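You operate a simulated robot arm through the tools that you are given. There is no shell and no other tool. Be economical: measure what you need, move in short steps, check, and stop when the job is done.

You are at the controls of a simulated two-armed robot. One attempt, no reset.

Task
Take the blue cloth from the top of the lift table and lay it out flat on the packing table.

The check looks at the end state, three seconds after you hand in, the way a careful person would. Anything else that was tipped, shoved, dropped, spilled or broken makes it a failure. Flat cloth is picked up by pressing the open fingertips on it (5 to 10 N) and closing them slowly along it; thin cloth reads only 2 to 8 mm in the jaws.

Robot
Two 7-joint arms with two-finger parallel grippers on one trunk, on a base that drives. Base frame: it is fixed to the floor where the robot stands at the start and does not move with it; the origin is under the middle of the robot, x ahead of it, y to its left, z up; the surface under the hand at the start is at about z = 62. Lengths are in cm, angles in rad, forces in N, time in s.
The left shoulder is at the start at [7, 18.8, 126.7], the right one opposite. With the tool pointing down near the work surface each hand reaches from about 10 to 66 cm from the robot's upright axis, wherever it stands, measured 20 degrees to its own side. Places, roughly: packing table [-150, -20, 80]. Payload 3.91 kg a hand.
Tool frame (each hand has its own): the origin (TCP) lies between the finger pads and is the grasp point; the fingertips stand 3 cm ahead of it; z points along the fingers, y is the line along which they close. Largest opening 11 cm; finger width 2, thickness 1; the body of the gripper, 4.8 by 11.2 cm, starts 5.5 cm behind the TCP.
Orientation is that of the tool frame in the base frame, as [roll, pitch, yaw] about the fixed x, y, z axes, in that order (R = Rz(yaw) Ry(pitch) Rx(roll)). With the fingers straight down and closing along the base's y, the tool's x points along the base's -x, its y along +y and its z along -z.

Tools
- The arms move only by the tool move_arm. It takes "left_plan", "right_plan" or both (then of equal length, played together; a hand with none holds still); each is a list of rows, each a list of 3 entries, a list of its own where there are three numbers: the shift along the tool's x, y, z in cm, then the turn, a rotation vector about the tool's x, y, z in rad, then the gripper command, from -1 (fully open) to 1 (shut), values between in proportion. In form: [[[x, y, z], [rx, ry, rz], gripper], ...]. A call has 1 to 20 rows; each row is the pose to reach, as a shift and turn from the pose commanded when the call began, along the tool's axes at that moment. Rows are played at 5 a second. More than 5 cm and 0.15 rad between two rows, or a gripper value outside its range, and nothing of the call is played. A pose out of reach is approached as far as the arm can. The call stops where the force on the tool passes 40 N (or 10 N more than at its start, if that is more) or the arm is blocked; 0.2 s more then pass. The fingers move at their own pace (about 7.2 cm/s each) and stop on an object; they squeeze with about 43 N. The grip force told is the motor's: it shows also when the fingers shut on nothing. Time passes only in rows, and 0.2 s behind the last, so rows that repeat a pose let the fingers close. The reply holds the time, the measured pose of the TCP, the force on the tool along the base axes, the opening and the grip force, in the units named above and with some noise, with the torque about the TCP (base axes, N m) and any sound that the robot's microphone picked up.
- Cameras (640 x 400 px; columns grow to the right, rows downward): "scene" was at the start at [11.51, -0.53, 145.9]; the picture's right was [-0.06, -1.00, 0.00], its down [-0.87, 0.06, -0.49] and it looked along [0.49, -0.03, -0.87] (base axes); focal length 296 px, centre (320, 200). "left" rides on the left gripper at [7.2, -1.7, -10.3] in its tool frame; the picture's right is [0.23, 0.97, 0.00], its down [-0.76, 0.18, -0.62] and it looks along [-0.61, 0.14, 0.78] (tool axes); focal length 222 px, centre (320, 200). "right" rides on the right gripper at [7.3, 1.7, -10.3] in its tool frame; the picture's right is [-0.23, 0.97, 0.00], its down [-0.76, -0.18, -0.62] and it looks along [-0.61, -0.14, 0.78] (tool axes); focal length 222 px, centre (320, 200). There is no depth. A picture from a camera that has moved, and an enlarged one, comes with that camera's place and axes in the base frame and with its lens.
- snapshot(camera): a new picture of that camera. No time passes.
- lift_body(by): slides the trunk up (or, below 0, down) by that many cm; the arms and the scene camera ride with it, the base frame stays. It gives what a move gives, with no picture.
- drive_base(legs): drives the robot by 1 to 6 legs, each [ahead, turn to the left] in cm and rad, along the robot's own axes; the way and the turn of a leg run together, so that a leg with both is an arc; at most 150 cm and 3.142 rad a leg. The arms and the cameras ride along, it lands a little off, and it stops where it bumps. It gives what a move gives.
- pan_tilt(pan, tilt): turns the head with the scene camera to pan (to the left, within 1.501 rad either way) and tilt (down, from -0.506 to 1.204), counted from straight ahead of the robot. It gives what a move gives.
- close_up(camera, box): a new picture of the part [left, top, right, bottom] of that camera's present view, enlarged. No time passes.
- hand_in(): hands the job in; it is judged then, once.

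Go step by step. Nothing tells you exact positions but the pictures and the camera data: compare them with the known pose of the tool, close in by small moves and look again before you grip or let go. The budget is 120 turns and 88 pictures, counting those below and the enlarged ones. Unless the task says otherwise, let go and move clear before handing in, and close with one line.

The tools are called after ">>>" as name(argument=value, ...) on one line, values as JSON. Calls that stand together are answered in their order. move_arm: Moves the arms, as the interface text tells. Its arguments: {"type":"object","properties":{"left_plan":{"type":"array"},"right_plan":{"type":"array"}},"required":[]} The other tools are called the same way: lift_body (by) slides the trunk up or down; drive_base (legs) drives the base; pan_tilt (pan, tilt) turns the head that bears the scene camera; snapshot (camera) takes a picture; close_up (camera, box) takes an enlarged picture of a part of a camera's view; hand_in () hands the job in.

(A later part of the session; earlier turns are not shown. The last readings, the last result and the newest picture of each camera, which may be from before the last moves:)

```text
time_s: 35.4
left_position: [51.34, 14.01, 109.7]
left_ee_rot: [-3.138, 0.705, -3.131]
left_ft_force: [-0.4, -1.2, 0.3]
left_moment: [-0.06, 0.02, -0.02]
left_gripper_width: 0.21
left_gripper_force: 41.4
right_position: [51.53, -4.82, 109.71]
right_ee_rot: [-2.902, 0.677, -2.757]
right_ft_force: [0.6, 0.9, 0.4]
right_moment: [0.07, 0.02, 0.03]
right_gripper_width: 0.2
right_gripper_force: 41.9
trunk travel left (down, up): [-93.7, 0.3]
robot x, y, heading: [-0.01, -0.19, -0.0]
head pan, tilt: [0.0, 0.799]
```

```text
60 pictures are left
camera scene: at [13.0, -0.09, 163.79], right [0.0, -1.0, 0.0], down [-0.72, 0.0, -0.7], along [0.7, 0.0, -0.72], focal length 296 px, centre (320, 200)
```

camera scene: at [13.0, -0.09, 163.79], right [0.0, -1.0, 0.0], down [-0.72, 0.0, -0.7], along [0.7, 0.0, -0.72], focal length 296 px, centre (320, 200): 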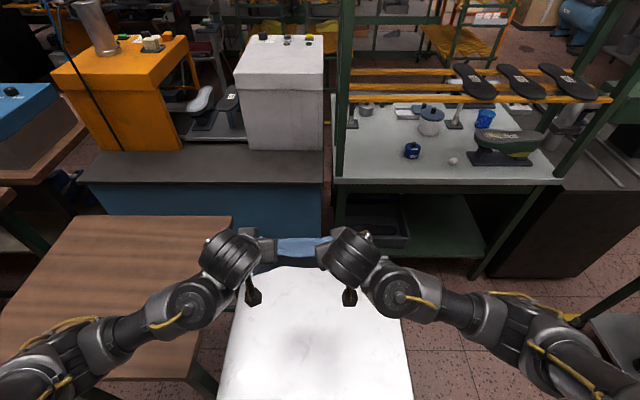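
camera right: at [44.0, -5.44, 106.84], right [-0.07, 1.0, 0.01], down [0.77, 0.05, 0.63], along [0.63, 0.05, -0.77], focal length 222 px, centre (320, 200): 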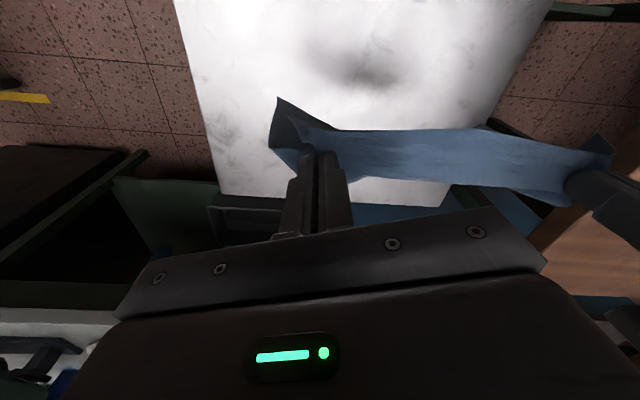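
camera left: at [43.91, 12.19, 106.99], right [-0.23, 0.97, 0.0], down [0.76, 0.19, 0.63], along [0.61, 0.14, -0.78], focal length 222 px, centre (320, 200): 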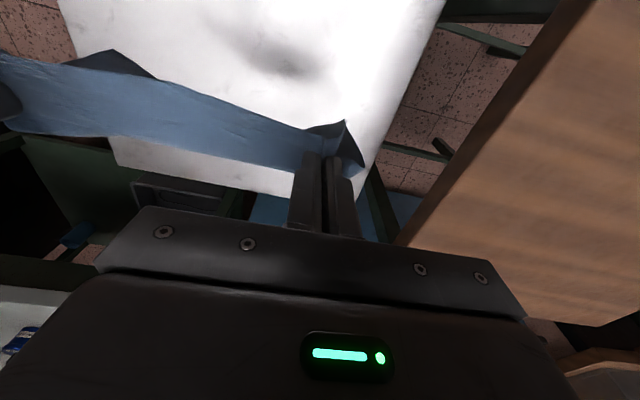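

The hands are at z≈110 with the cloth hanging clear. The aisle behind looks open to about x=−120, so I'll back up 35 cm and turn half-way left to look.

>>> drive_base(legs=[[-35, 0], [0, 1.57]])

>>> pan_tilt(pan=1.2, tilt=0.6)

>>> snapshot(camera="scene")

```text
time_s: 41.5
left_position: [-48.65, 51.33, 109.6]
left_ee_rot: [-3.138, 0.705, -1.567]
left_ft_force: [2.1, 0.0, -0.2]
left_moment: [-0.02, -0.03, -0.04]
left_gripper_width: 0.2
left_gripper_force: 41.9
right_position: [-29.85, 51.38, 109.7]
right_ee_rot: [-2.898, 0.676, -1.189]
right_ft_force: [-1.3, 0.4, 0.3]
right_moment: [0.02, 0.01, 0.01]
right_gripper_width: 0.17
right_gripper_force: 41.8
trunk travel left (down, up): [-93.7, 0.3]
robot x, y, heading: [-34.94, -0.32, 1.563]
head pan, tilt: [0.0, 0.799]
```

```text
time_s: 42.9
left_position: [-48.68, 51.36, 109.69]
left_ee_rot: [-3.138, 0.706, -1.567]
left_ft_force: [1.2, -0.1, 0.1]
left_moment: [0.02, 0.0, -0.07]
left_gripper_width: 0.18
left_gripper_force: 42.1
right_position: [-29.87, 51.45, 109.63]
right_ee_rot: [-2.903, 0.675, -1.191]
right_ft_force: [-1.5, 0.5, -0.2]
right_moment: [-0.03, 0.0, -0.02]
right_gripper_width: 0.17
right_gripper_force: 41.3
trunk travel left (down, up): [-93.7, 0.3]
robot x, y, heading: [-34.95, -0.1, 1.56]
head pan, tilt: [1.201, 0.6]
```

```text
59 pictures are left
camera scene: at [-43.21, 8.15, 165.48], right [0.37, 0.93, 0.0], down [0.53, -0.21, -0.82], along [-0.77, 0.3, -0.57], focal length 296 px, centre (320, 200)
```

scene: 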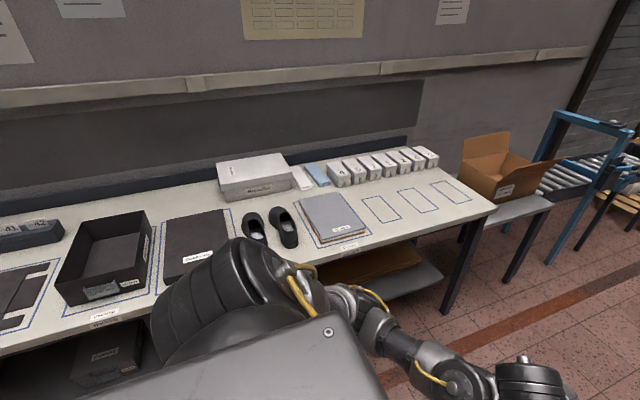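

The packing table has marked stations with goods on it. I need to find the free spot, so I'll turn the rest of the way and view the whole table.

>>> drive_base(legs=[[0, 1.57]])

>>> pan_tilt(pan=0, tilt=0.65)

>>> snapshot(camera="scene")

>>> pan_tilt(pan=0.7, tilt=0.55)

>>> snapshot(camera="scene")

```text
time_s: 47.1
left_position: [-86.16, -14.06, 109.73]
left_ee_rot: [-3.138, 0.707, 0.012]
left_ft_force: [-0.1, 0.2, 0.0]
left_moment: [0.02, 0.0, -0.09]
left_gripper_width: 0.18
left_gripper_force: 41.7
right_position: [-86.31, 4.68, 109.7]
right_ee_rot: [-2.901, 0.677, 0.386]
right_ft_force: [1.8, -1.4, -0.4]
right_moment: [-0.03, 0.01, -0.03]
right_gripper_width: 0.15
right_gripper_force: 41.8
trunk travel left (down, up): [-93.7, 0.3]
robot x, y, heading: [-35.0, 0.09, -3.142]
head pan, tilt: [1.201, 0.6]
```

```text
time_s: 48.5
left_position: [-86.13, -14.11, 109.69]
left_ee_rot: [-3.138, 0.707, 0.011]
left_ft_force: [-0.6, 0.5, 0.5]
left_moment: [0.05, 0.04, -0.07]
left_gripper_width: 0.19
left_gripper_force: 41.8
right_position: [-86.32, 4.7, 109.74]
right_ee_rot: [-2.9, 0.677, 0.387]
right_ft_force: [-0.9, -1.8, -0.5]
right_moment: [-0.08, 0.01, -0.04]
right_gripper_width: 0.18
right_gripper_force: 41.8
trunk travel left (down, up): [-93.7, 0.3]
robot x, y, heading: [-34.97, -0.31, -3.148]
head pan, tilt: [0.0, 0.649]
```

```text
58 pictures are left
camera scene: at [-48.72, -0.16, 165.05], right [0.0, 1.0, 0.0], down [0.6, 0.0, -0.8], along [-0.8, 0.0, -0.6], focal length 296 px, centre (320, 200)
```

scene: 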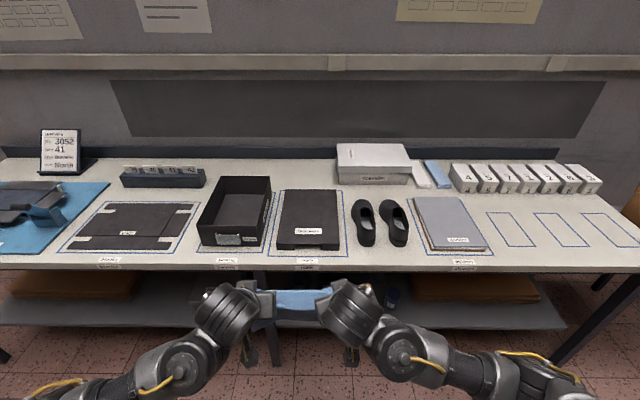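

```text
time_s: 49.6
left_position: [-86.22, -14.11, 109.67]
left_ee_rot: [-3.138, 0.708, 0.01]
left_ft_force: [0.3, 1.1, -0.4]
left_moment: [0.03, -0.02, -0.07]
left_gripper_width: 0.19
left_gripper_force: 41.8
right_position: [-86.35, 4.7, 109.71]
right_ee_rot: [-2.901, 0.678, 0.386]
right_ft_force: [-0.2, -1.6, 0.6]
right_moment: [-0.02, -0.02, 0.01]
right_gripper_width: 0.15
right_gripper_force: 42.0
trunk travel left (down, up): [-93.7, 0.3]
robot x, y, heading: [-35.26, 0.03, -3.134]
head pan, tilt: [0.7, 0.55]
```

```text
57 pictures are left
camera scene: at [-46.91, -5.91, 165.93], right [-0.64, 0.77, 0.0], down [0.4, 0.34, -0.85], along [-0.65, -0.55, -0.52], focal length 296 px, centre (320, 200)
```

scene: 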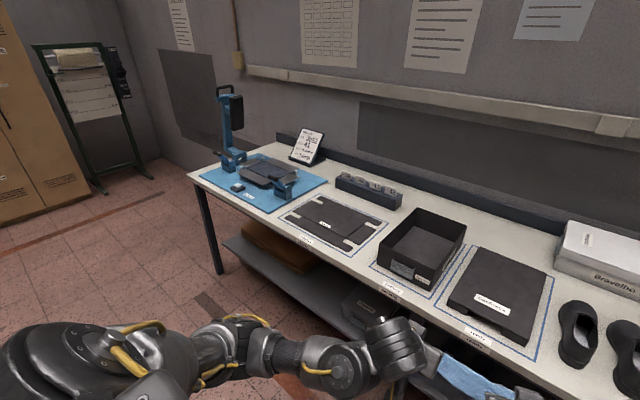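

The free area is the right end of the table (y≈68–130, x≈−120 to −165), past the grey stack and in front of the white boxes. I'll drive along the aisle to y≈103 and face it.

>>> drive_base(legs=[[0, -1.571], [103, 0], [0, 1.571]])

>>> pan_tilt(pan=0, tilt=0.7)

>>> snapshot(camera="scene")

>>> snapshot(camera="right")

```text
time_s: 62.5
left_position: [-87.09, 90.62, 109.54]
left_ee_rot: [-3.139, 0.708, -0.011]
left_ft_force: [0.0, 1.1, -0.3]
left_moment: [0.0, 0.0, -0.09]
left_gripper_width: 0.16
left_gripper_force: 41.7
right_position: [-86.92, 109.53, 109.67]
right_ee_rot: [-2.901, 0.677, 0.365]
right_ft_force: [0.5, -0.7, 0.6]
right_moment: [-0.05, -0.01, -0.01]
right_gripper_width: 0.14
right_gripper_force: 41.4
trunk travel left (down, up): [-93.7, 0.3]
robot x, y, heading: [-35.13, 103.61, 3.121]
head pan, tilt: [0.7, 0.55]
```

```text
time_s: 63.6
left_position: [-87.07, 90.71, 109.73]
left_ee_rot: [-3.138, 0.705, -0.014]
left_ft_force: [-0.2, 0.3, 0.2]
left_moment: [0.0, 0.0, -0.08]
left_gripper_width: 0.18
left_gripper_force: 41.7
right_position: [-86.8, 109.48, 109.77]
right_ee_rot: [-2.9, 0.676, 0.366]
right_ft_force: [0.7, -1.0, 0.1]
right_moment: [-0.06, 0.01, -0.01]
right_gripper_width: 0.14
right_gripper_force: 41.1
trunk travel left (down, up): [-93.7, 0.3]
robot x, y, heading: [-35.28, 103.63, 3.119]
head pan, tilt: [0.0, 0.7]
```

```text
56 pictures are left
camera scene: at [-49.11, 103.76, 164.62], right [0.02, 1.0, 0.0], down [0.64, -0.01, -0.76], along [-0.76, 0.02, -0.64], focal length 296 px, centre (320, 200)
```

scene: 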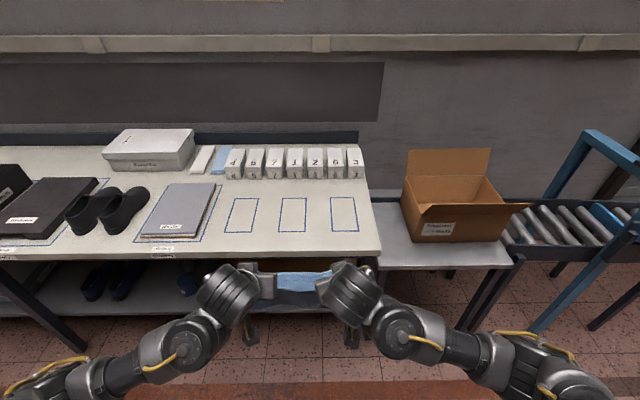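

```text
55 pictures are left
camera right: at [-74.39, 109.79, 112.67], right [0.04, -1.0, -0.04], down [-0.18, -0.04, 0.98], along [-0.98, -0.03, -0.19], focal length 222 px, centre (320, 200)
```

right: 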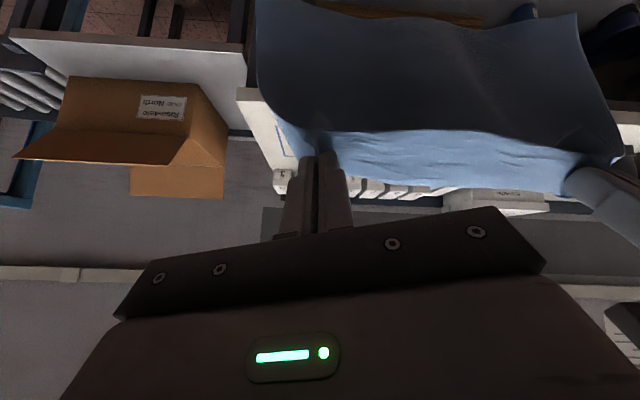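

The free right end is straight ahead. I'll raise the hands 4 cm for margin, then drive forward 40 cm and look.

>>> move_arm(left_plan=[[[-1.3, 0, -1.5], [0, 0, 0], 1], [[-2.6, 0, -3], [0, 0, 0], 1]], right_plan=[[[-1.25, -0.37, -1.5], [0, 0, 0], 1], [[-2.5, -0.74, -3], [0, 0, 0], 1]])

>>> drive_base(legs=[[38, 0.02]])

>>> snapshot(camera="scene")

>>> snapshot(camera="left")

```text
time_s: 64.2
left_position: [-87.15, 90.69, 113.54]
left_ee_rot: [-3.137, 0.708, -0.012]
left_ft_force: [-0.2, 0.6, 1.1]
left_moment: [0.03, 0.01, -0.03]
left_gripper_width: 0.18
left_gripper_force: 41.9
right_position: [-86.94, 109.49, 113.63]
right_ee_rot: [-2.9, 0.676, 0.365]
right_ft_force: [-0.8, -1.2, 0.1]
right_moment: [-0.03, 0.01, -0.05]
right_gripper_width: 0.16
right_gripper_force: 41.3
trunk travel left (down, up): [-93.7, 0.3]
robot x, y, heading: [-35.4, 103.22, 3.122]
head pan, tilt: [0.0, 0.7]
```

```text
time_s: 66.6
left_position: [-124.75, 89.71, 113.73]
left_ee_rot: [-3.137, 0.709, 0.013]
left_ft_force: [-0.2, 0.5, 0.0]
left_moment: [0.02, 0.01, 0.0]
left_gripper_width: 0.18
left_gripper_force: 41.6
right_position: [-125.04, 108.44, 113.75]
right_ee_rot: [-2.9, 0.677, 0.392]
right_ft_force: [0.6, -1.1, 0.9]
right_moment: [0.0, 0.03, -0.01]
right_gripper_width: 0.18
right_gripper_force: 41.6
trunk travel left (down, up): [-93.7, 0.3]
robot x, y, heading: [-73.07, 103.9, -3.137]
head pan, tilt: [0.0, 0.7]
```

```text
54 pictures are left
camera scene: at [-87.0, 103.74, 164.63], right [0.0, 1.0, 0.0], down [0.64, 0.0, -0.77], along [-0.77, 0.0, -0.64], focal length 296 px, centre (320, 200)
```

scene: 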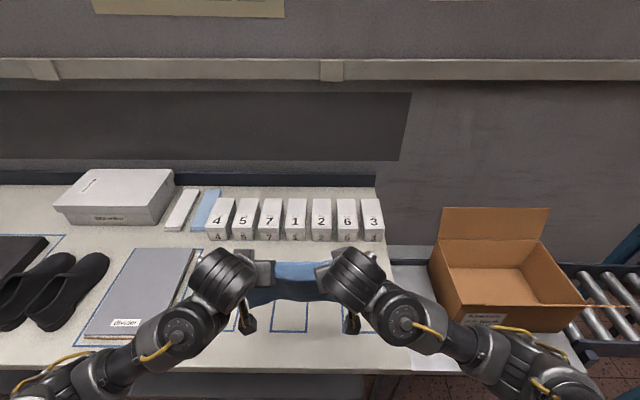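

```text
53 pictures are left
camera left: at [-112.58, 91.41, 116.71], right [0.18, -0.97, -0.15], down [-0.17, -0.18, 0.97], along [-0.97, -0.15, -0.2], focal length 222 px, centre (320, 200)
```

left: 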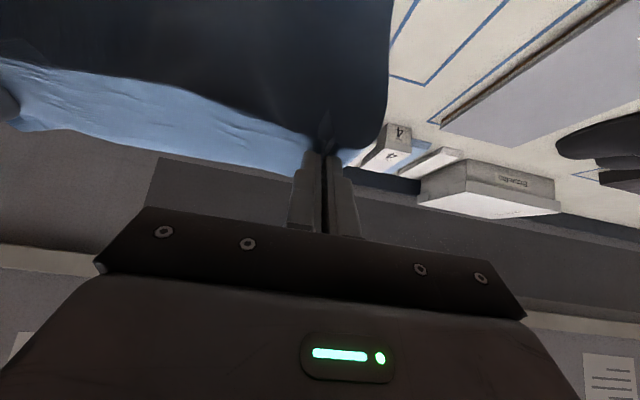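

The cloth hangs evenly over the table's near edge area. I'll drive forward another 17 cm.

>>> drive_base(legs=[[17, 0]])

>>> pan_tilt(pan=0, tilt=1.0)

>>> snapshot(camera="scene")

```text
time_s: 68.1
left_position: [-141.51, 89.57, 113.6]
left_ee_rot: [-3.139, 0.709, 0.014]
left_ft_force: [0.9, 2.0, -0.3]
left_moment: [0.05, 0.03, -0.05]
left_gripper_width: 0.19
left_gripper_force: 41.8
right_position: [-141.83, 108.35, 113.76]
right_ee_rot: [-2.9, 0.68, 0.393]
right_ft_force: [0.0, -1.4, 0.2]
right_moment: [0.0, -0.01, -0.03]
right_gripper_width: 0.16
right_gripper_force: 41.8
trunk travel left (down, up): [-93.7, 0.3]
robot x, y, heading: [-90.43, 103.74, -3.137]
head pan, tilt: [0.0, 0.7]
```

```text
time_s: 68.9
left_position: [-141.88, 89.58, 113.61]
left_ee_rot: [-3.138, 0.707, 0.014]
left_ft_force: [0.2, 0.6, -0.1]
left_moment: [0.04, 0.0, -0.09]
left_gripper_width: 0.19
left_gripper_force: 42.2
right_position: [-142.04, 108.34, 113.62]
right_ee_rot: [-2.901, 0.675, 0.39]
right_ft_force: [0.0, -0.9, 0.0]
right_moment: [0.01, 0.01, -0.08]
right_gripper_width: 0.18
right_gripper_force: 41.6
trunk travel left (down, up): [-93.7, 0.3]
robot x, y, heading: [-90.28, 103.85, -3.135]
head pan, tilt: [0.0, 1.0]
```

```text
52 pictures are left
camera scene: at [-102.68, 103.66, 162.27], right [0.0, 1.0, 0.0], down [0.84, 0.0, -0.54], along [-0.54, 0.0, -0.84], focal length 296 px, centre (320, 200)
```

scene: 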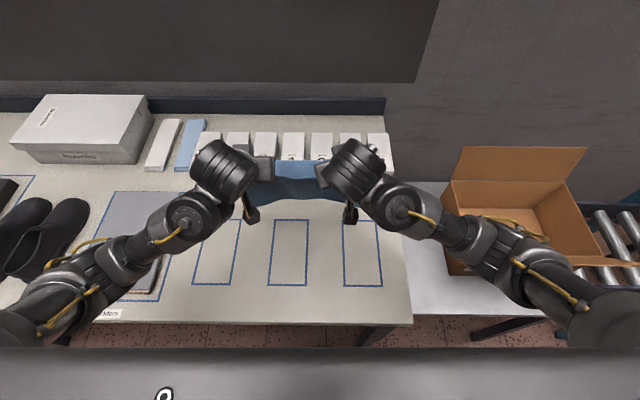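

The robot stands well and the free spot is under the cloth. I'll extend 8 cm and lower 9 cm so the hanging edge nears the surface.

>>> move_arm(left_plan=[[[-0.05, 0, 2.4], [0, 0, 0], 1], [[-0.1, 0, 4.8], [0, 0, 0], 1], [[-0.15, 0, 7.2], [0, 0, 0], 1], [[-0.2, 0, 9.6], [0, 0, 0], 1], [[-0.23, 0, 12.04], [0, 0, 0], 1], [[-0.23, 0, 12.04], [0, 0, 0], 1]], right_plan=[[[-0.03, 0, 2.4], [0, 0, 0], 1], [[-0.06, -0.05, 4.8], [0, 0, 0], 1], [[-0.1, -0.08, 7.2], [0, 0, 0], 1], [[-0.12, -0.1, 9.6], [0, 0, 0], 1], [[-0.15, -0.12, 12.03], [0, 0, 0], 1], [[-0.15, -0.12, 12.03], [0, 0, 0], 1]])

>>> snapshot(camera="left")

>>> snapshot(camera="right")

>>> snapshot(camera="scene")

```text
time_s: 70.3
left_position: [-149.73, 89.52, 104.55]
left_ee_rot: [-3.138, 0.707, 0.014]
left_ft_force: [0.5, 0.3, 0.1]
left_moment: [0.0, 0.02, -0.06]
left_gripper_width: 0.19
left_gripper_force: 41.4
right_position: [-149.89, 108.24, 104.72]
right_ee_rot: [-2.902, 0.678, 0.391]
right_ft_force: [-0.1, -0.8, -0.4]
right_moment: [0.02, 0.0, 0.0]
right_gripper_width: 0.17
right_gripper_force: 41.5
trunk travel left (down, up): [-93.7, 0.3]
robot x, y, heading: [-90.64, 103.87, -3.14]
head pan, tilt: [0.0, 1.0]
```

```text
51 pictures are left
camera left: at [-137.57, 91.29, 107.66], right [0.18, -0.97, -0.15], down [-0.17, -0.18, 0.97], along [-0.97, -0.15, -0.2], focal length 222 px, centre (320, 200)
```

left: 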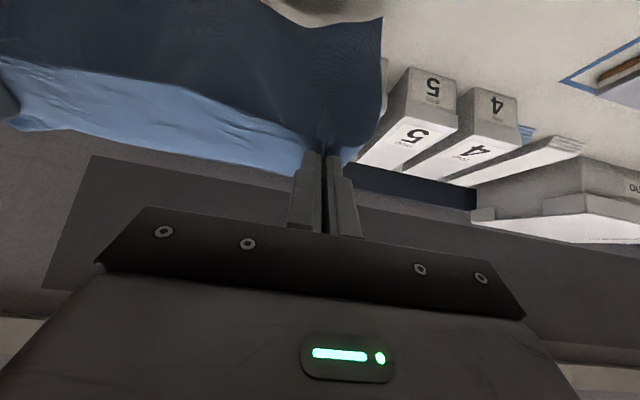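

```text
50 pictures are left
camera right: at [-137.45, 108.9, 107.61], right [0.06, -1.0, -0.04], down [-0.18, -0.05, 0.98], along [-0.98, -0.05, -0.19], focal length 222 px, centre (320, 200)
```

right: 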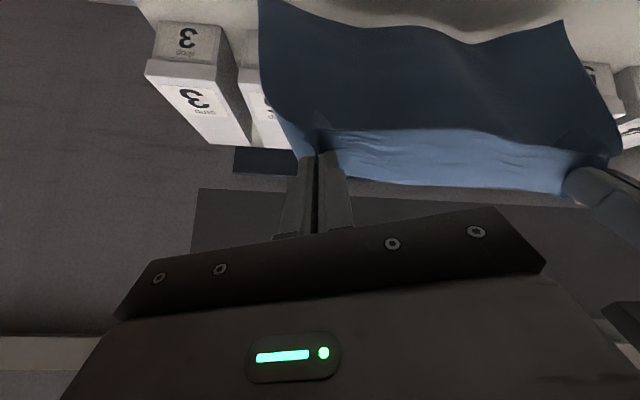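

```text
49 pictures are left
camera scene: at [-102.45, 103.65, 162.29], right [0.0, 1.0, 0.0], down [0.84, 0.0, -0.54], along [-0.54, 0.0, -0.84], focal length 296 px, centre (320, 200)
```

scene: 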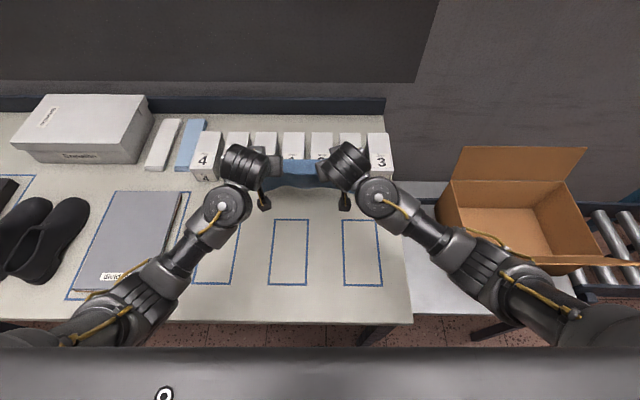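

The cloth's lower edge slants forward because of the finger tilt, near the numbered boxes (front ≈ −163). I'll pull back 6 cm while lowering 4 cm and check.

>>> move_arm(left_plan=[[[2.4, 0, -0.6], [0, 0, 0], 1], [[4.8, 0, -0.9], [0, 0, 0], 1], [[7.16, 0, -0.86], [0, 0, 0], 1], [[7.16, 0, -0.86], [0, 0, 0], 1]], right_plan=[[[2.3, 0.7, -0.6], [0, 0, 0], 1], [[4.6, 1.4, -0.9], [0, 0, 0], 1], [[6.85, 2.08, -0.9], [0, 0, 0], 1], [[6.85, 2.08, -0.9], [0, 0, 0], 1]])

>>> snapshot(camera="right")

>>> snapshot(camera="left")

```text
time_s: 71.3
left_position: [-143.64, 89.57, 100.44]
left_ee_rot: [-3.138, 0.707, 0.014]
left_ft_force: [0.0, 1.0, -0.4]
left_moment: [0.0, -0.02, -0.06]
left_gripper_width: 0.19
left_gripper_force: 42.0
right_position: [-143.86, 108.27, 100.63]
right_ee_rot: [-2.9, 0.676, 0.391]
right_ft_force: [-0.2, -1.0, 0.7]
right_moment: [-0.02, 0.01, -0.03]
right_gripper_width: 0.15
right_gripper_force: 41.1
trunk travel left (down, up): [-93.7, 0.3]
robot x, y, heading: [-90.57, 103.74, -3.135]
head pan, tilt: [0.0, 1.0]
```

```text
48 pictures are left
camera right: at [-131.48, 108.93, 103.57], right [0.06, -1.0, -0.04], down [-0.18, -0.05, 0.98], along [-0.98, -0.05, -0.19], focal length 222 px, centre (320, 200)
```

right: 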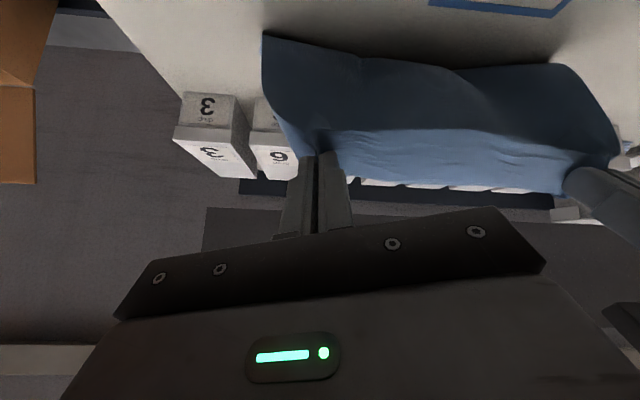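

```text
47 pictures are left
camera left: at [-131.54, 91.38, 103.65], right [0.18, -0.97, -0.15], down [-0.17, -0.18, 0.97], along [-0.97, -0.15, -0.2], focal length 222 px, centre (320, 200)
```

left: 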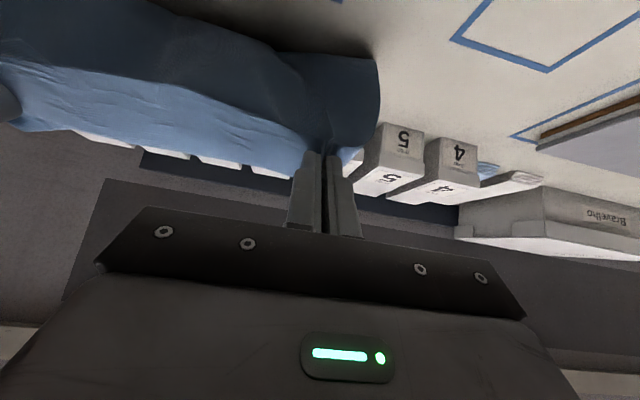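

The far edge now touches the table at x≈−154, spanning y≈84–115. I'll continue lowering and pulling back toward me to lay it down.

>>> move_arm(left_plan=[[[2.54, 0, 0.46], [0, 0, 0], 1], [[5.07, 0, 0.93], [0, 0, 0], 1], [[7.6, 0, 1.39], [0, 0, 0], 1], [[10.14, 0, 1.86], [0, 0, 0], 1], [[12.68, 0, 2.32], [0, 0, 0], 1], [[15.2, 0, 2.78], [0, 0, 0], 1], [[17.75, 0, 3.25], [0, 0, 0], 1], [[20.28, 0, 3.71], [0, 0, 0], 1], [[20.28, 0, 3.71], [0, 0, 0], 1]], right_plan=[[[2.43, 0.73, 0.45], [0, 0, 0], 1], [[4.86, 1.47, 0.9], [0, 0, 0], 1], [[7.29, 2.2, 1.35], [0, 0, 0], 1], [[9.72, 2.94, 1.8], [0, 0, 0], 1], [[12.15, 3.67, 2.25], [0, 0, 0], 1], [[14.58, 4.4, 2.7], [0, 0, 0], 1], [[17.0, 5.14, 3.15], [0, 0, 0], 1], [[19.44, 5.87, 3.6], [0, 0, 0], 1], [[19.44, 5.87, 3.6], [0, 0, 0], 1]])

>>> snapshot(camera="right")

>>> snapshot(camera="left")

>>> snapshot(camera="scene")

```text
time_s: 72.9
left_position: [-133.2, 89.9, 88.03]
left_ee_rot: [-3.125, 0.727, 0.027]
left_ft_force: [2.2, 1.3, 10.5]
left_moment: [0.04, 0.08, -0.03]
left_gripper_width: 0.17
left_gripper_force: 41.9
right_position: [-133.5, 108.25, 88.14]
right_ee_rot: [-2.913, 0.7, 0.375]
right_ft_force: [2.4, 1.2, 15.1]
right_moment: [-0.03, 0.09, -0.03]
right_gripper_width: 0.17
right_gripper_force: 41.6
trunk travel left (down, up): [-93.7, 0.3]
robot x, y, heading: [-90.6, 103.6, -3.132]
head pan, tilt: [0.0, 1.0]
stopped in row 7 (right hand): the force on the tool passed its limit at 53 N (the readings are from after the stop); the commanded pose is now the measured one
```

```text
46 pictures are left
camera right: at [-121.01, 108.83, 90.79], right [0.05, -1.0, -0.02], down [-0.17, -0.03, 0.99], along [-0.98, -0.05, -0.17], focal length 222 px, centre (320, 200)
```

right: 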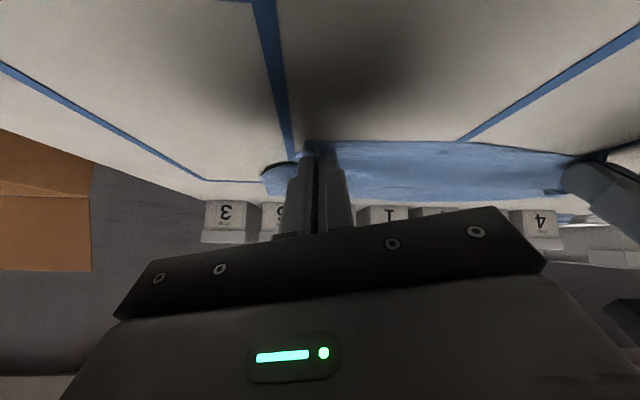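

```text
45 pictures are left
camera left: at [-120.96, 91.66, 90.84], right [0.18, -0.97, -0.16], down [-0.15, -0.19, 0.97], along [-0.97, -0.15, -0.18], focal length 222 px, centre (320, 200)
```

left: 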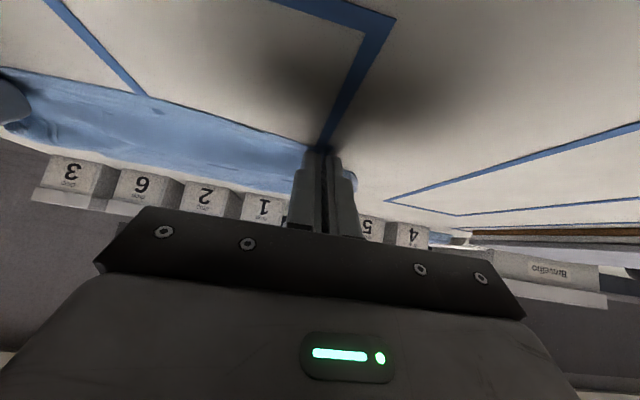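

```text
44 pictures are left
camera scene: at [-102.05, 103.75, 162.34], right [0.0, 1.0, 0.0], down [0.84, 0.0, -0.54], along [-0.54, 0.0, -0.84], focal length 296 px, centre (320, 200)
```

scene: 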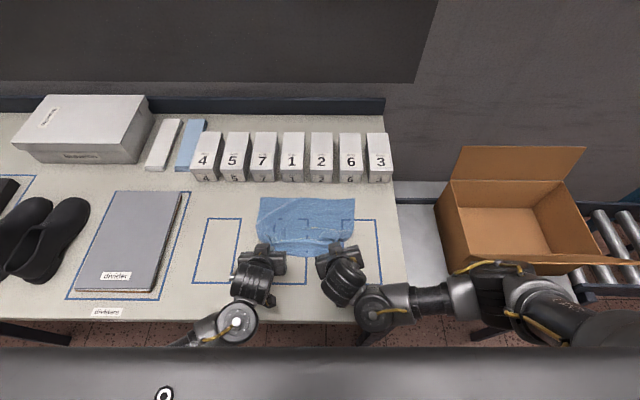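

The fingertips reached the surface (it's really at z≈85), and the cloth lies with its far edge straight at x≈−152. About 3 cm of slack remains, so I'll lift slightly and pull back to stretch it.

>>> move_arm(left_plan=[[[-0.3, 0, -0.35], [0, 0, 0], 1], [[0.4, 0, -1.0], [0, 0, 0], 1], [[1.2, 0, -1.7], [0, 0, 0], 1], [[1.9, 0, -2.3], [0, 0, 0], 1], [[1.9, 0, -2.3], [0, 0, 0], 1]], right_plan=[[[-0.3, -0.08, -0.35], [0, 0, 0], 1], [[0.4, 0.14, -1.0], [0, 0, 0], 1], [[1.1, 0.36, -1.7], [0, 0, 0], 1], [[1.8, 0.58, -2.3], [0, 0, 0], 1], [[1.8, 0.58, -2.3], [0, 0, 0], 1]])

>>> close_up(camera="scene", box=[190, 160, 430, 310])

```text
time_s: 74.1
left_position: [-130.38, 89.83, 88.25]
left_ee_rot: [-3.128, 0.724, 0.026]
left_ft_force: [0.7, -0.8, -0.5]
left_moment: [0.0, 0.01, -0.05]
left_gripper_width: 0.16
left_gripper_force: 42.3
right_position: [-130.74, 108.14, 88.28]
right_ee_rot: [-2.912, 0.697, 0.378]
right_ft_force: [-0.8, 0.5, -0.7]
right_moment: [0.02, -0.01, -0.02]
right_gripper_width: 0.17
right_gripper_force: 42.0
trunk travel left (down, up): [-93.7, 0.3]
robot x, y, heading: [-90.86, 103.78, -3.137]
head pan, tilt: [0.0, 1.0]
```

```text
2.67 times, centred on (310, 235) of scene
camera zoom: at [-102.56, 103.67, 162.28], right [0.0, 1.0, 0.0], down [0.84, 0.0, -0.54], along [-0.54, 0.0, -0.84], focal length 789 px, centre (347, 107)
```

zoom: 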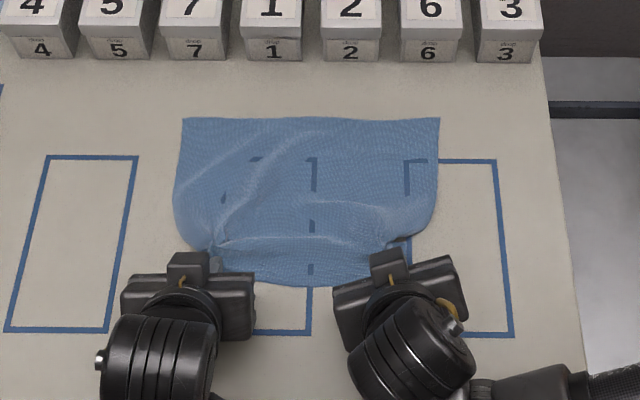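

Nearly flat, but diagonal slack remains because the hands are a bit close together. I'll spread them apart about 1.2 cm each and pull back slightly more.

>>> move_arm(left_plan=[[[0.1, 0.4, -0.1], [0, 0, 0], 1], [[0.2, 0.8, -0.2], [0, 0, 0], 1], [[0.5, 1.2, -0.4], [0, 0, 0], 1], [[0.5, 1.2, -0.4], [0, 0, 0], 1]], right_plan=[[[0.2, -0.35, -0.1], [0, 0, 0], 1], [[0.4, -0.7, -0.2], [0, 0, 0], 1], [[0.85, -1.0, -0.4], [0, 0, 0], 1], [[0.85, -1.0, -0.4], [0, 0, 0], 1]])

>>> close_up(camera="scene", box=[190, 160, 430, 310])

```text
time_s: 75.1
left_position: [-129.51, 88.96, 88.13]
left_ee_rot: [-3.122, 0.723, 0.022]
left_ft_force: [-0.2, 33.1, -0.2]
left_moment: [0.81, 0.03, -0.72]
left_gripper_width: 0.18
left_gripper_force: 41.5
right_position: [-130.07, 109.1, 88.32]
right_ee_rot: [-2.917, 0.697, 0.38]
right_ft_force: [-0.3, -33.1, 0.3]
right_moment: [-0.84, 0.01, 0.56]
right_gripper_width: 0.17
right_gripper_force: 42.0
trunk travel left (down, up): [-93.7, 0.3]
robot x, y, heading: [-90.23, 104.1, -3.131]
head pan, tilt: [0.0, 1.0]
```

```text
2.67 times, centred on (310, 235) of scene
camera zoom: at [-102.56, 103.67, 162.28], right [0.0, 1.0, 0.0], down [0.84, 0.0, -0.54], along [-0.54, 0.0, -0.84], focal length 789 px, centre (347, 107)
```

zoom: 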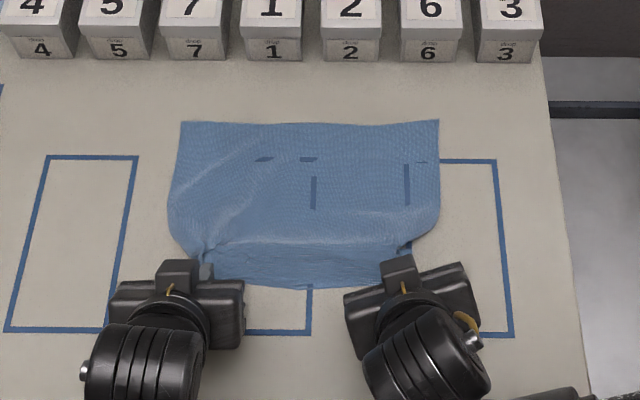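

The cloth is taut now (33 N), a bit much. I'll relax slightly, lower to light contact, and open slowly so the tips spread the pinched folds out.

>>> move_arm(left_plan=[[[0, -0.4, 0], [0, 0, 0], 1], [[0.1, -0.5, 0.15], [0, 0, 0], 1], [[0.2, -0.5, 0.25], [0, 0, 0], 1], [[0.2, -0.5, 0.25], [0, 0, 0], 1]], right_plan=[[[-0.1, 0.4, 0], [0, 0, 0], 1], [[0, 0.5, 0.15], [0, 0, 0], 1], [[0.1, 0.55, 0.3], [0, 0, 0], 1], [[0.1, 0.55, 0.3], [0, 0, 0], 1]])

```text
time_s: 76.1
left_position: [-129.58, 89.15, 88.08]
left_ee_rot: [-3.127, 0.727, 0.026]
left_ft_force: [-0.5, 18.1, 8.3]
left_moment: [0.45, 0.08, -0.41]
left_gripper_width: 0.2
left_gripper_force: 42.3
right_position: [-130.06, 109.02, 88.06]
right_ee_rot: [-2.911, 0.702, 0.377]
right_ft_force: [-3.6, -15.6, 23.0]
right_moment: [-0.54, 0.34, 0.26]
right_gripper_width: 0.14
right_gripper_force: 41.6
trunk travel left (down, up): [-93.7, 0.3]
robot x, y, heading: [-90.44, 104.1, -3.14]
head pan, tilt: [0.0, 1.0]
```

>>> move_arm(left_plan=[[[0, -0.2, 0], [0, 0, 0], 0.95], [[0, -0.2, 0], [0, 0, 0], 0.88], [[0, -0.2, 0], [0, 0, 0], 0.8], [[0, -0.2, 0], [0, 0, 0], 0.72], [[0, -0.2, 0], [0, 0, 0], 0.64], [[0, -0.2, 0], [0, 0, 0], 0.56], [[0, -0.2, 0], [0, 0, 0], 0.48], [[0, -0.2, 0], [0, 0, 0], 0.4]], right_plan=[[[-0.1, 0.2, -0.1], [0, 0, 0], 0.95], [[-0.1, 0.2, -0.1], [0, 0, 0], 0.88], [[-0.1, 0.2, -0.1], [0, 0, 0], 0.8], [[-0.1, 0.2, -0.1], [0, 0, 0], 0.72], [[-0.1, 0.2, -0.1], [0, 0, 0], 0.64], [[-0.1, 0.2, -0.1], [0, 0, 0], 0.56], [[-0.1, 0.2, -0.1], [0, 0, 0], 0.48], [[-0.1, 0.2, -0.1], [0, 0, 0], 0.4]])

>>> close_up(camera="scene", box=[190, 160, 430, 310])

>>> close_up(camera="left", box=[220, 80, 440, 240])

>>> close_up(camera="right", box=[220, 80, 440, 240])

```text
time_s: 77.6
left_position: [-129.69, 89.5, 87.98]
left_ee_rot: [-3.127, 0.73, 0.026]
left_ft_force: [1.1, 1.5, 8.3]
left_moment: [-0.09, 0.05, 0.03]
left_gripper_width: 2.79
left_gripper_force: 0.2
right_position: [-130.13, 108.8, 88.23]
right_ee_rot: [-2.917, 0.704, 0.373]
right_ft_force: [2.0, 2.9, 19.2]
right_moment: [-0.26, 0.11, 0.06]
right_gripper_width: 2.57
right_gripper_force: 0.0
trunk travel left (down, up): [-93.7, 0.3]
robot x, y, heading: [-90.49, 103.96, -3.138]
head pan, tilt: [0.0, 1.0]
stopped in row 7 (right hand): the force on the tool passed its limit at 45 N (the readings are from after the stop); the commanded pose is now the measured one
```

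```text
2.67 times, centred on (310, 235) of scene
camera zoom: at [-102.24, 103.74, 162.28], right [0.0, 1.0, 0.0], down [0.84, 0.0, -0.54], along [-0.54, 0.0, -0.84], focal length 789 px, centre (347, 107)
```

zoom: 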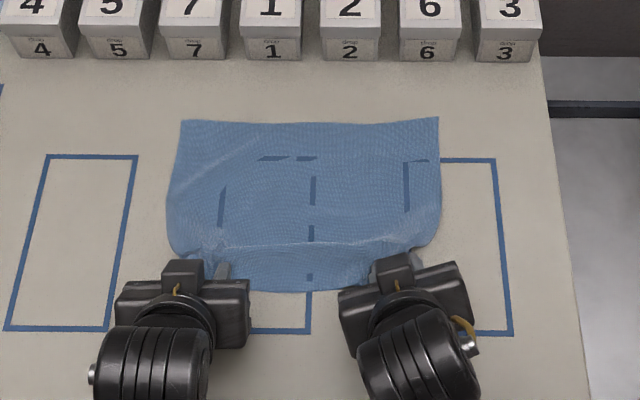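

```text
2.50 times, centred on (330, 160) of left
camera zoom: at [-117.48, 91.23, 90.86], right [0.18, -0.97, -0.16], down [-0.15, -0.19, 0.97], along [-0.97, -0.15, -0.18], focal length 555 px, centre (295, 300)
```

zoom: 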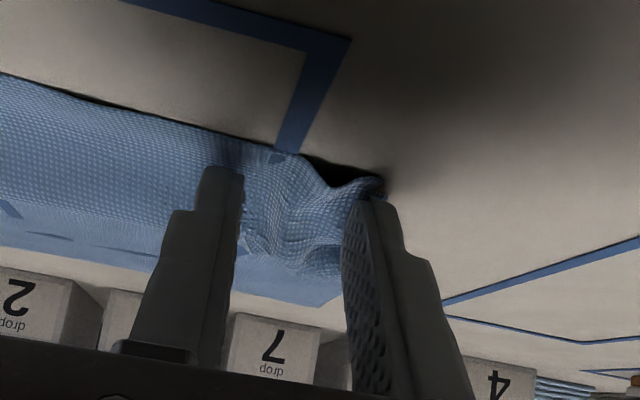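

```text
2.50 times, centred on (330, 160) of right
camera zoom: at [-117.62, 109.32, 90.9], right [0.05, -1.0, -0.02], down [-0.16, -0.03, 0.99], along [-0.99, -0.05, -0.16], focal length 555 px, centre (295, 300)
```

zoom: 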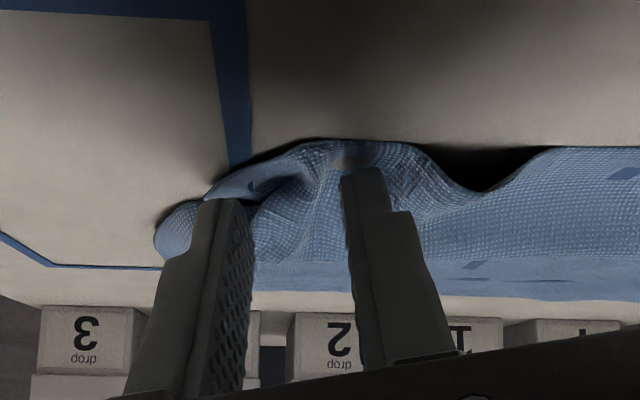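

The grips are released; the corners are somewhat bunched. I'll withdraw along the finger axis and take a clear look.

>>> move_arm(left_plan=[[[-0.3, 0, -0.4], [0, 0, 0], 0.4], [[-0.8, 0, -1.5], [0, 0, 0], 0.4], [[-1.5, 0, -4], [0, 0, 0], 0.4], [[-3, 0, -8], [0, 0, 0], 0.4], [[-5, 0, -12], [0, 0, 0], 0.4]], right_plan=[[[-0.3, -0.1, -0.4], [0, 0, 0], 0.45], [[-0.8, -0.2, -1.5], [0, 0, 0], 0.45], [[-1.5, -0.4, -4], [0, 0, 0], 0.45], [[-3, -0.8, -8], [0, 0, 0], 0.45], [[-5, -1.3, -12], [0, 0, 0], 0.45]])

>>> close_up(camera="scene", box=[190, 160, 430, 310])

>>> snapshot(camera="left")

>>> snapshot(camera="right")

```text
time_s: 79.0
left_position: [-125.58, 88.14, 99.87]
left_ee_rot: [3.112, 0.725, -0.008]
left_ft_force: [0.1, -0.2, -0.2]
left_moment: [0.02, -0.02, 0.0]
left_gripper_width: 3.29
left_gripper_force: 0.1
right_position: [-126.48, 112.83, 98.98]
right_ee_rot: [-2.779, 0.67, 0.471]
right_ft_force: [0.4, -0.3, 0.3]
right_moment: [-0.01, 0.02, 0.0]
right_gripper_width: 3.06
right_gripper_force: 0.2
trunk travel left (down, up): [-93.7, 0.3]
robot x, y, heading: [-90.48, 103.51, -3.143]
head pan, tilt: [0.0, 1.0]
stopped in row 5 (right hand): the arm was blocked; the commanded pose is now the measured one
```

```text
2.67 times, centred on (310, 235) of scene
camera zoom: at [-102.62, 103.67, 162.27], right [0.0, 1.0, 0.0], down [0.84, 0.0, -0.54], along [-0.54, 0.0, -0.84], focal length 789 px, centre (347, 107)
```

zoom: 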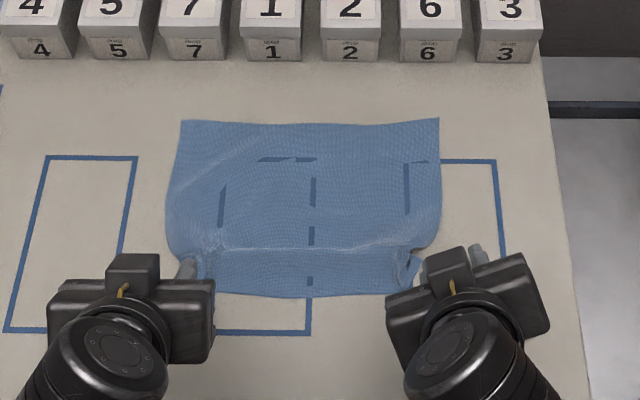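

```text
37 pictures are left
camera left: at [-113.33, 89.93, 102.72], right [0.18, -0.98, -0.13], down [-0.15, -0.16, 0.97], along [-0.97, -0.15, -0.18], focal length 222 px, centre (320, 200)
```

left: 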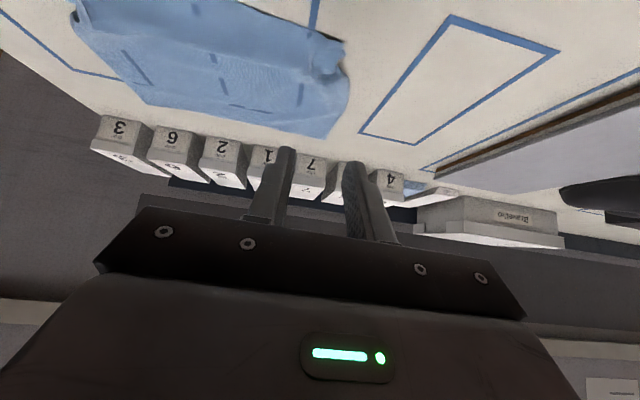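

```text
36 pictures are left
camera right: at [-114.01, 113.39, 101.59], right [0.07, -0.99, -0.13], down [-0.15, -0.14, 0.98], along [-0.99, -0.04, -0.16], focal length 222 px, centre (320, 200)
```

right: 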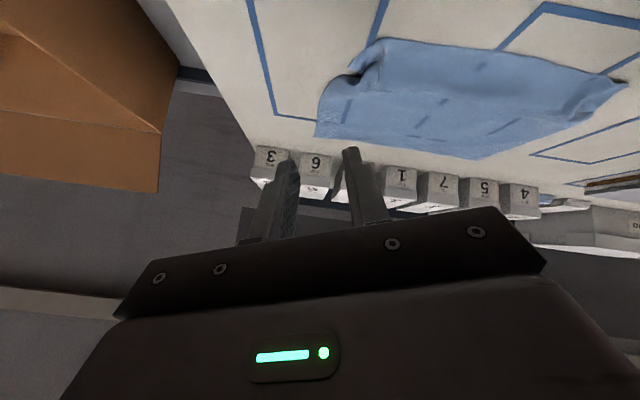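

I'll back the robot away 15 cm to get an unobstructed view of the cloth.

>>> drive_base(legs=[[-15, 0]])

>>> pan_tilt(pan=0, tilt=0.85)

>>> close_up(camera="scene", box=[200, 130, 440, 280])

```text
time_s: 80.3
left_position: [-110.83, 88.11, 99.93]
left_ee_rot: [3.116, 0.724, -0.009]
left_ft_force: [-1.3, 0.4, -0.1]
left_moment: [0.01, -0.04, 0.0]
left_gripper_width: 3.31
left_gripper_force: 0.1
right_position: [-111.86, 112.95, 99.1]
right_ee_rot: [-2.781, 0.671, 0.472]
right_ft_force: [-0.6, 0.3, 0.3]
right_moment: [0.01, -0.02, 0.0]
right_gripper_width: 3.03
right_gripper_force: 0.1
trunk travel left (down, up): [-93.7, 0.3]
robot x, y, heading: [-75.19, 104.13, -3.133]
head pan, tilt: [0.0, 1.0]
```

```text
time_s: 81.0
left_position: [-110.57, 88.23, 100.03]
left_ee_rot: [3.113, 0.727, -0.009]
left_ft_force: [-0.1, 0.0, -0.5]
left_moment: [-0.03, -0.01, 0.02]
left_gripper_width: 3.28
left_gripper_force: 0.1
right_position: [-111.5, 112.87, 99.07]
right_ee_rot: [-2.779, 0.672, 0.474]
right_ft_force: [0.1, -0.1, 0.3]
right_moment: [-0.03, -0.04, -0.01]
right_gripper_width: 3.02
right_gripper_force: 0.0
trunk travel left (down, up): [-93.7, 0.3]
robot x, y, heading: [-75.45, 103.73, -3.138]
head pan, tilt: [0.0, 0.85]
```

```text
2.67 times, centred on (320, 205) of scene
camera zoom: at [-88.4, 103.75, 163.4], right [0.0, 1.0, 0.0], down [0.75, 0.0, -0.66], along [-0.66, 0.0, -0.75], focal length 789 px, centre (320, 187)
```

zoom: 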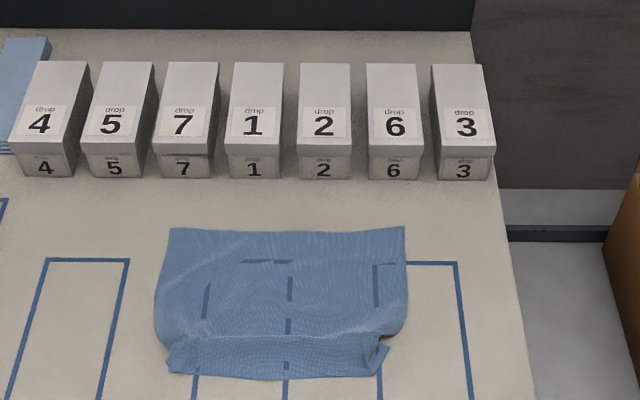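

The body of the cloth is flat; only the two near corners are bunched with a small ridge along the near side. I'll press the closed fingertips on each corner and drag them outward, first hovering above.

>>> move_arm(left_plan=[[[-1.25, -0.1, 3.45], [0, 0, 0], 1], [[-2.5, -0.2, 6.9], [0, 0, 0], 1], [[-3.75, -0.3, 10.35], [0, 0, 0], 1], [[-5, -0.4, 13.8], [0, 0, 0], 1], [[-6.25, -0.5, 17.25], [0, 0, 0], 1], [[-7.5, -0.6, 20.7], [0, 0, 0], 1], [[-7.5, -0.6, 20.7], [0, 0, 0], 1]], right_plan=[[[-1.4, 0.2, 3.3], [0, 0, 0], 1], [[-2.8, 0.4, 6.6], [0, 0, 0], 1], [[-4.2, 0.55, 9.9], [0, 0, 0], 1], [[-5.6, 0.7, 13.2], [0, 0, 0], 1], [[-7, 0.9, 16.5], [0, 0, 0], 1], [[-8.3, 1.07, 19.8], [0, 0, 0], 1], [[-8.3, 1.07, 19.8], [0, 0, 0], 1]])

>>> snapshot(camera="left")

>>> snapshot(camera="right")

```text
time_s: 82.4
left_position: [-128.45, 88.31, 89.98]
left_ee_rot: [3.115, 0.726, -0.009]
left_ft_force: [-1.0, 0.8, -0.2]
left_moment: [-0.01, 0.01, -0.03]
left_gripper_width: 0.0
left_gripper_force: 37.2
right_position: [-128.12, 114.85, 87.96]
right_ee_rot: [-2.699, 0.623, 0.517]
right_ft_force: [16.5, 0.7, 16.4]
right_moment: [0.06, -0.29, -0.03]
right_gripper_width: 0.0
right_gripper_force: 37.9
trunk travel left (down, up): [-93.7, 0.3]
robot x, y, heading: [-75.66, 104.01, -3.143]
head pan, tilt: [0.0, 0.85]
stopped in row 6 (right hand): the force on the tool passed its limit at 113 N (the readings are from after the stop); the commanded pose is now the measured one
```

```text
34 pictures are left
camera left: at [-116.3, 90.16, 92.92], right [0.18, -0.98, -0.13], down [-0.15, -0.16, 0.98], along [-0.97, -0.15, -0.18], focal length 222 px, centre (320, 200)
```

left: 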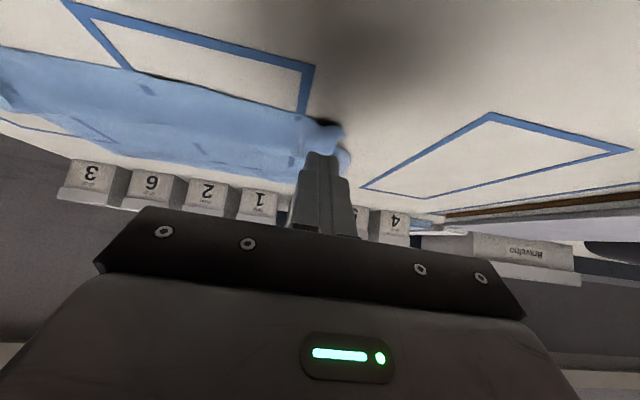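

```text
33 pictures are left
camera right: at [-115.69, 115.03, 90.8], right [0.06, -0.98, -0.21], down [-0.16, -0.21, 0.96], along [-0.98, -0.03, -0.17], focal length 222 px, centre (320, 200)
```

right: 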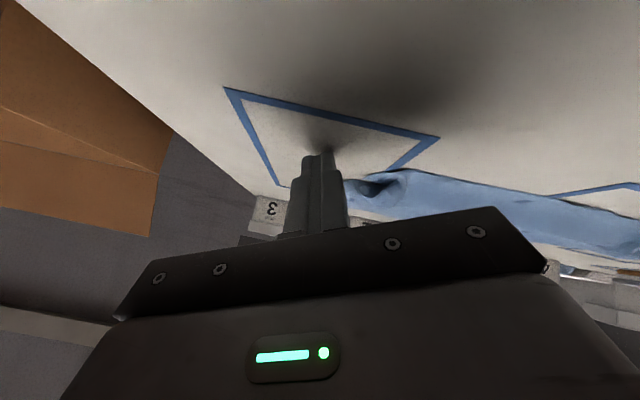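

The right arm hit a joint limit again and drifted onto the bare table beside the cloth. I'll lift it, re-orient it with more yaw so it tracks, and check for any shove.

>>> move_arm(right_plan=[[[-0.9, -0.5, -1.1], [0, 0, 0], 1], [[-2.3, -1.4, -2.9], [0, 0, 0], 1], [[-3.5, -2.1, -4.4], [0, 0, 0], 1], [[-3.5, -2.1, -4.4], [-0.09, -0.03, -0.02], 1], [[-3.5, -2.1, -4.4], [-0.18, -0.06, -0.04], 1], [[-3.5, -2.1, -4.4], [-0.27, -0.095, -0.066], 1], [[-3.5, -2.1, -4.4], [-0.27, -0.095, -0.066], 1]])

>>> snapshot(camera="scene")

```text
time_s: 84.0
left_position: [-128.63, 88.31, 90.09]
left_ee_rot: [3.116, 0.726, -0.009]
left_ft_force: [0.0, 0.4, -0.1]
left_moment: [-0.02, -0.01, -0.02]
left_gripper_width: 0.01
left_gripper_force: 37.6
right_position: [-128.21, 114.63, 93.87]
right_ee_rot: [-2.902, 0.686, 0.631]
right_ft_force: [-0.2, 1.3, 0.1]
right_moment: [0.01, 0.04, 0.02]
right_gripper_width: 0.0
right_gripper_force: 37.6
trunk travel left (down, up): [-93.7, 0.3]
robot x, y, heading: [-76.06, 104.08, -3.144]
head pan, tilt: [0.0, 0.85]
```

```text
32 pictures are left
camera scene: at [-88.51, 103.68, 163.39], right [0.0, 1.0, 0.0], down [0.75, 0.0, -0.66], along [-0.66, 0.0, -0.75], focal length 296 px, centre (320, 200)
```

scene: 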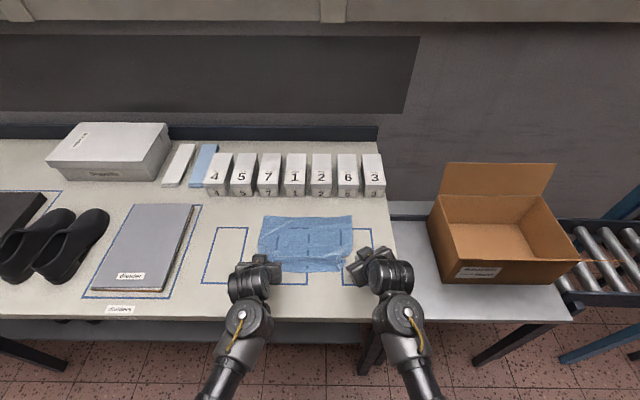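

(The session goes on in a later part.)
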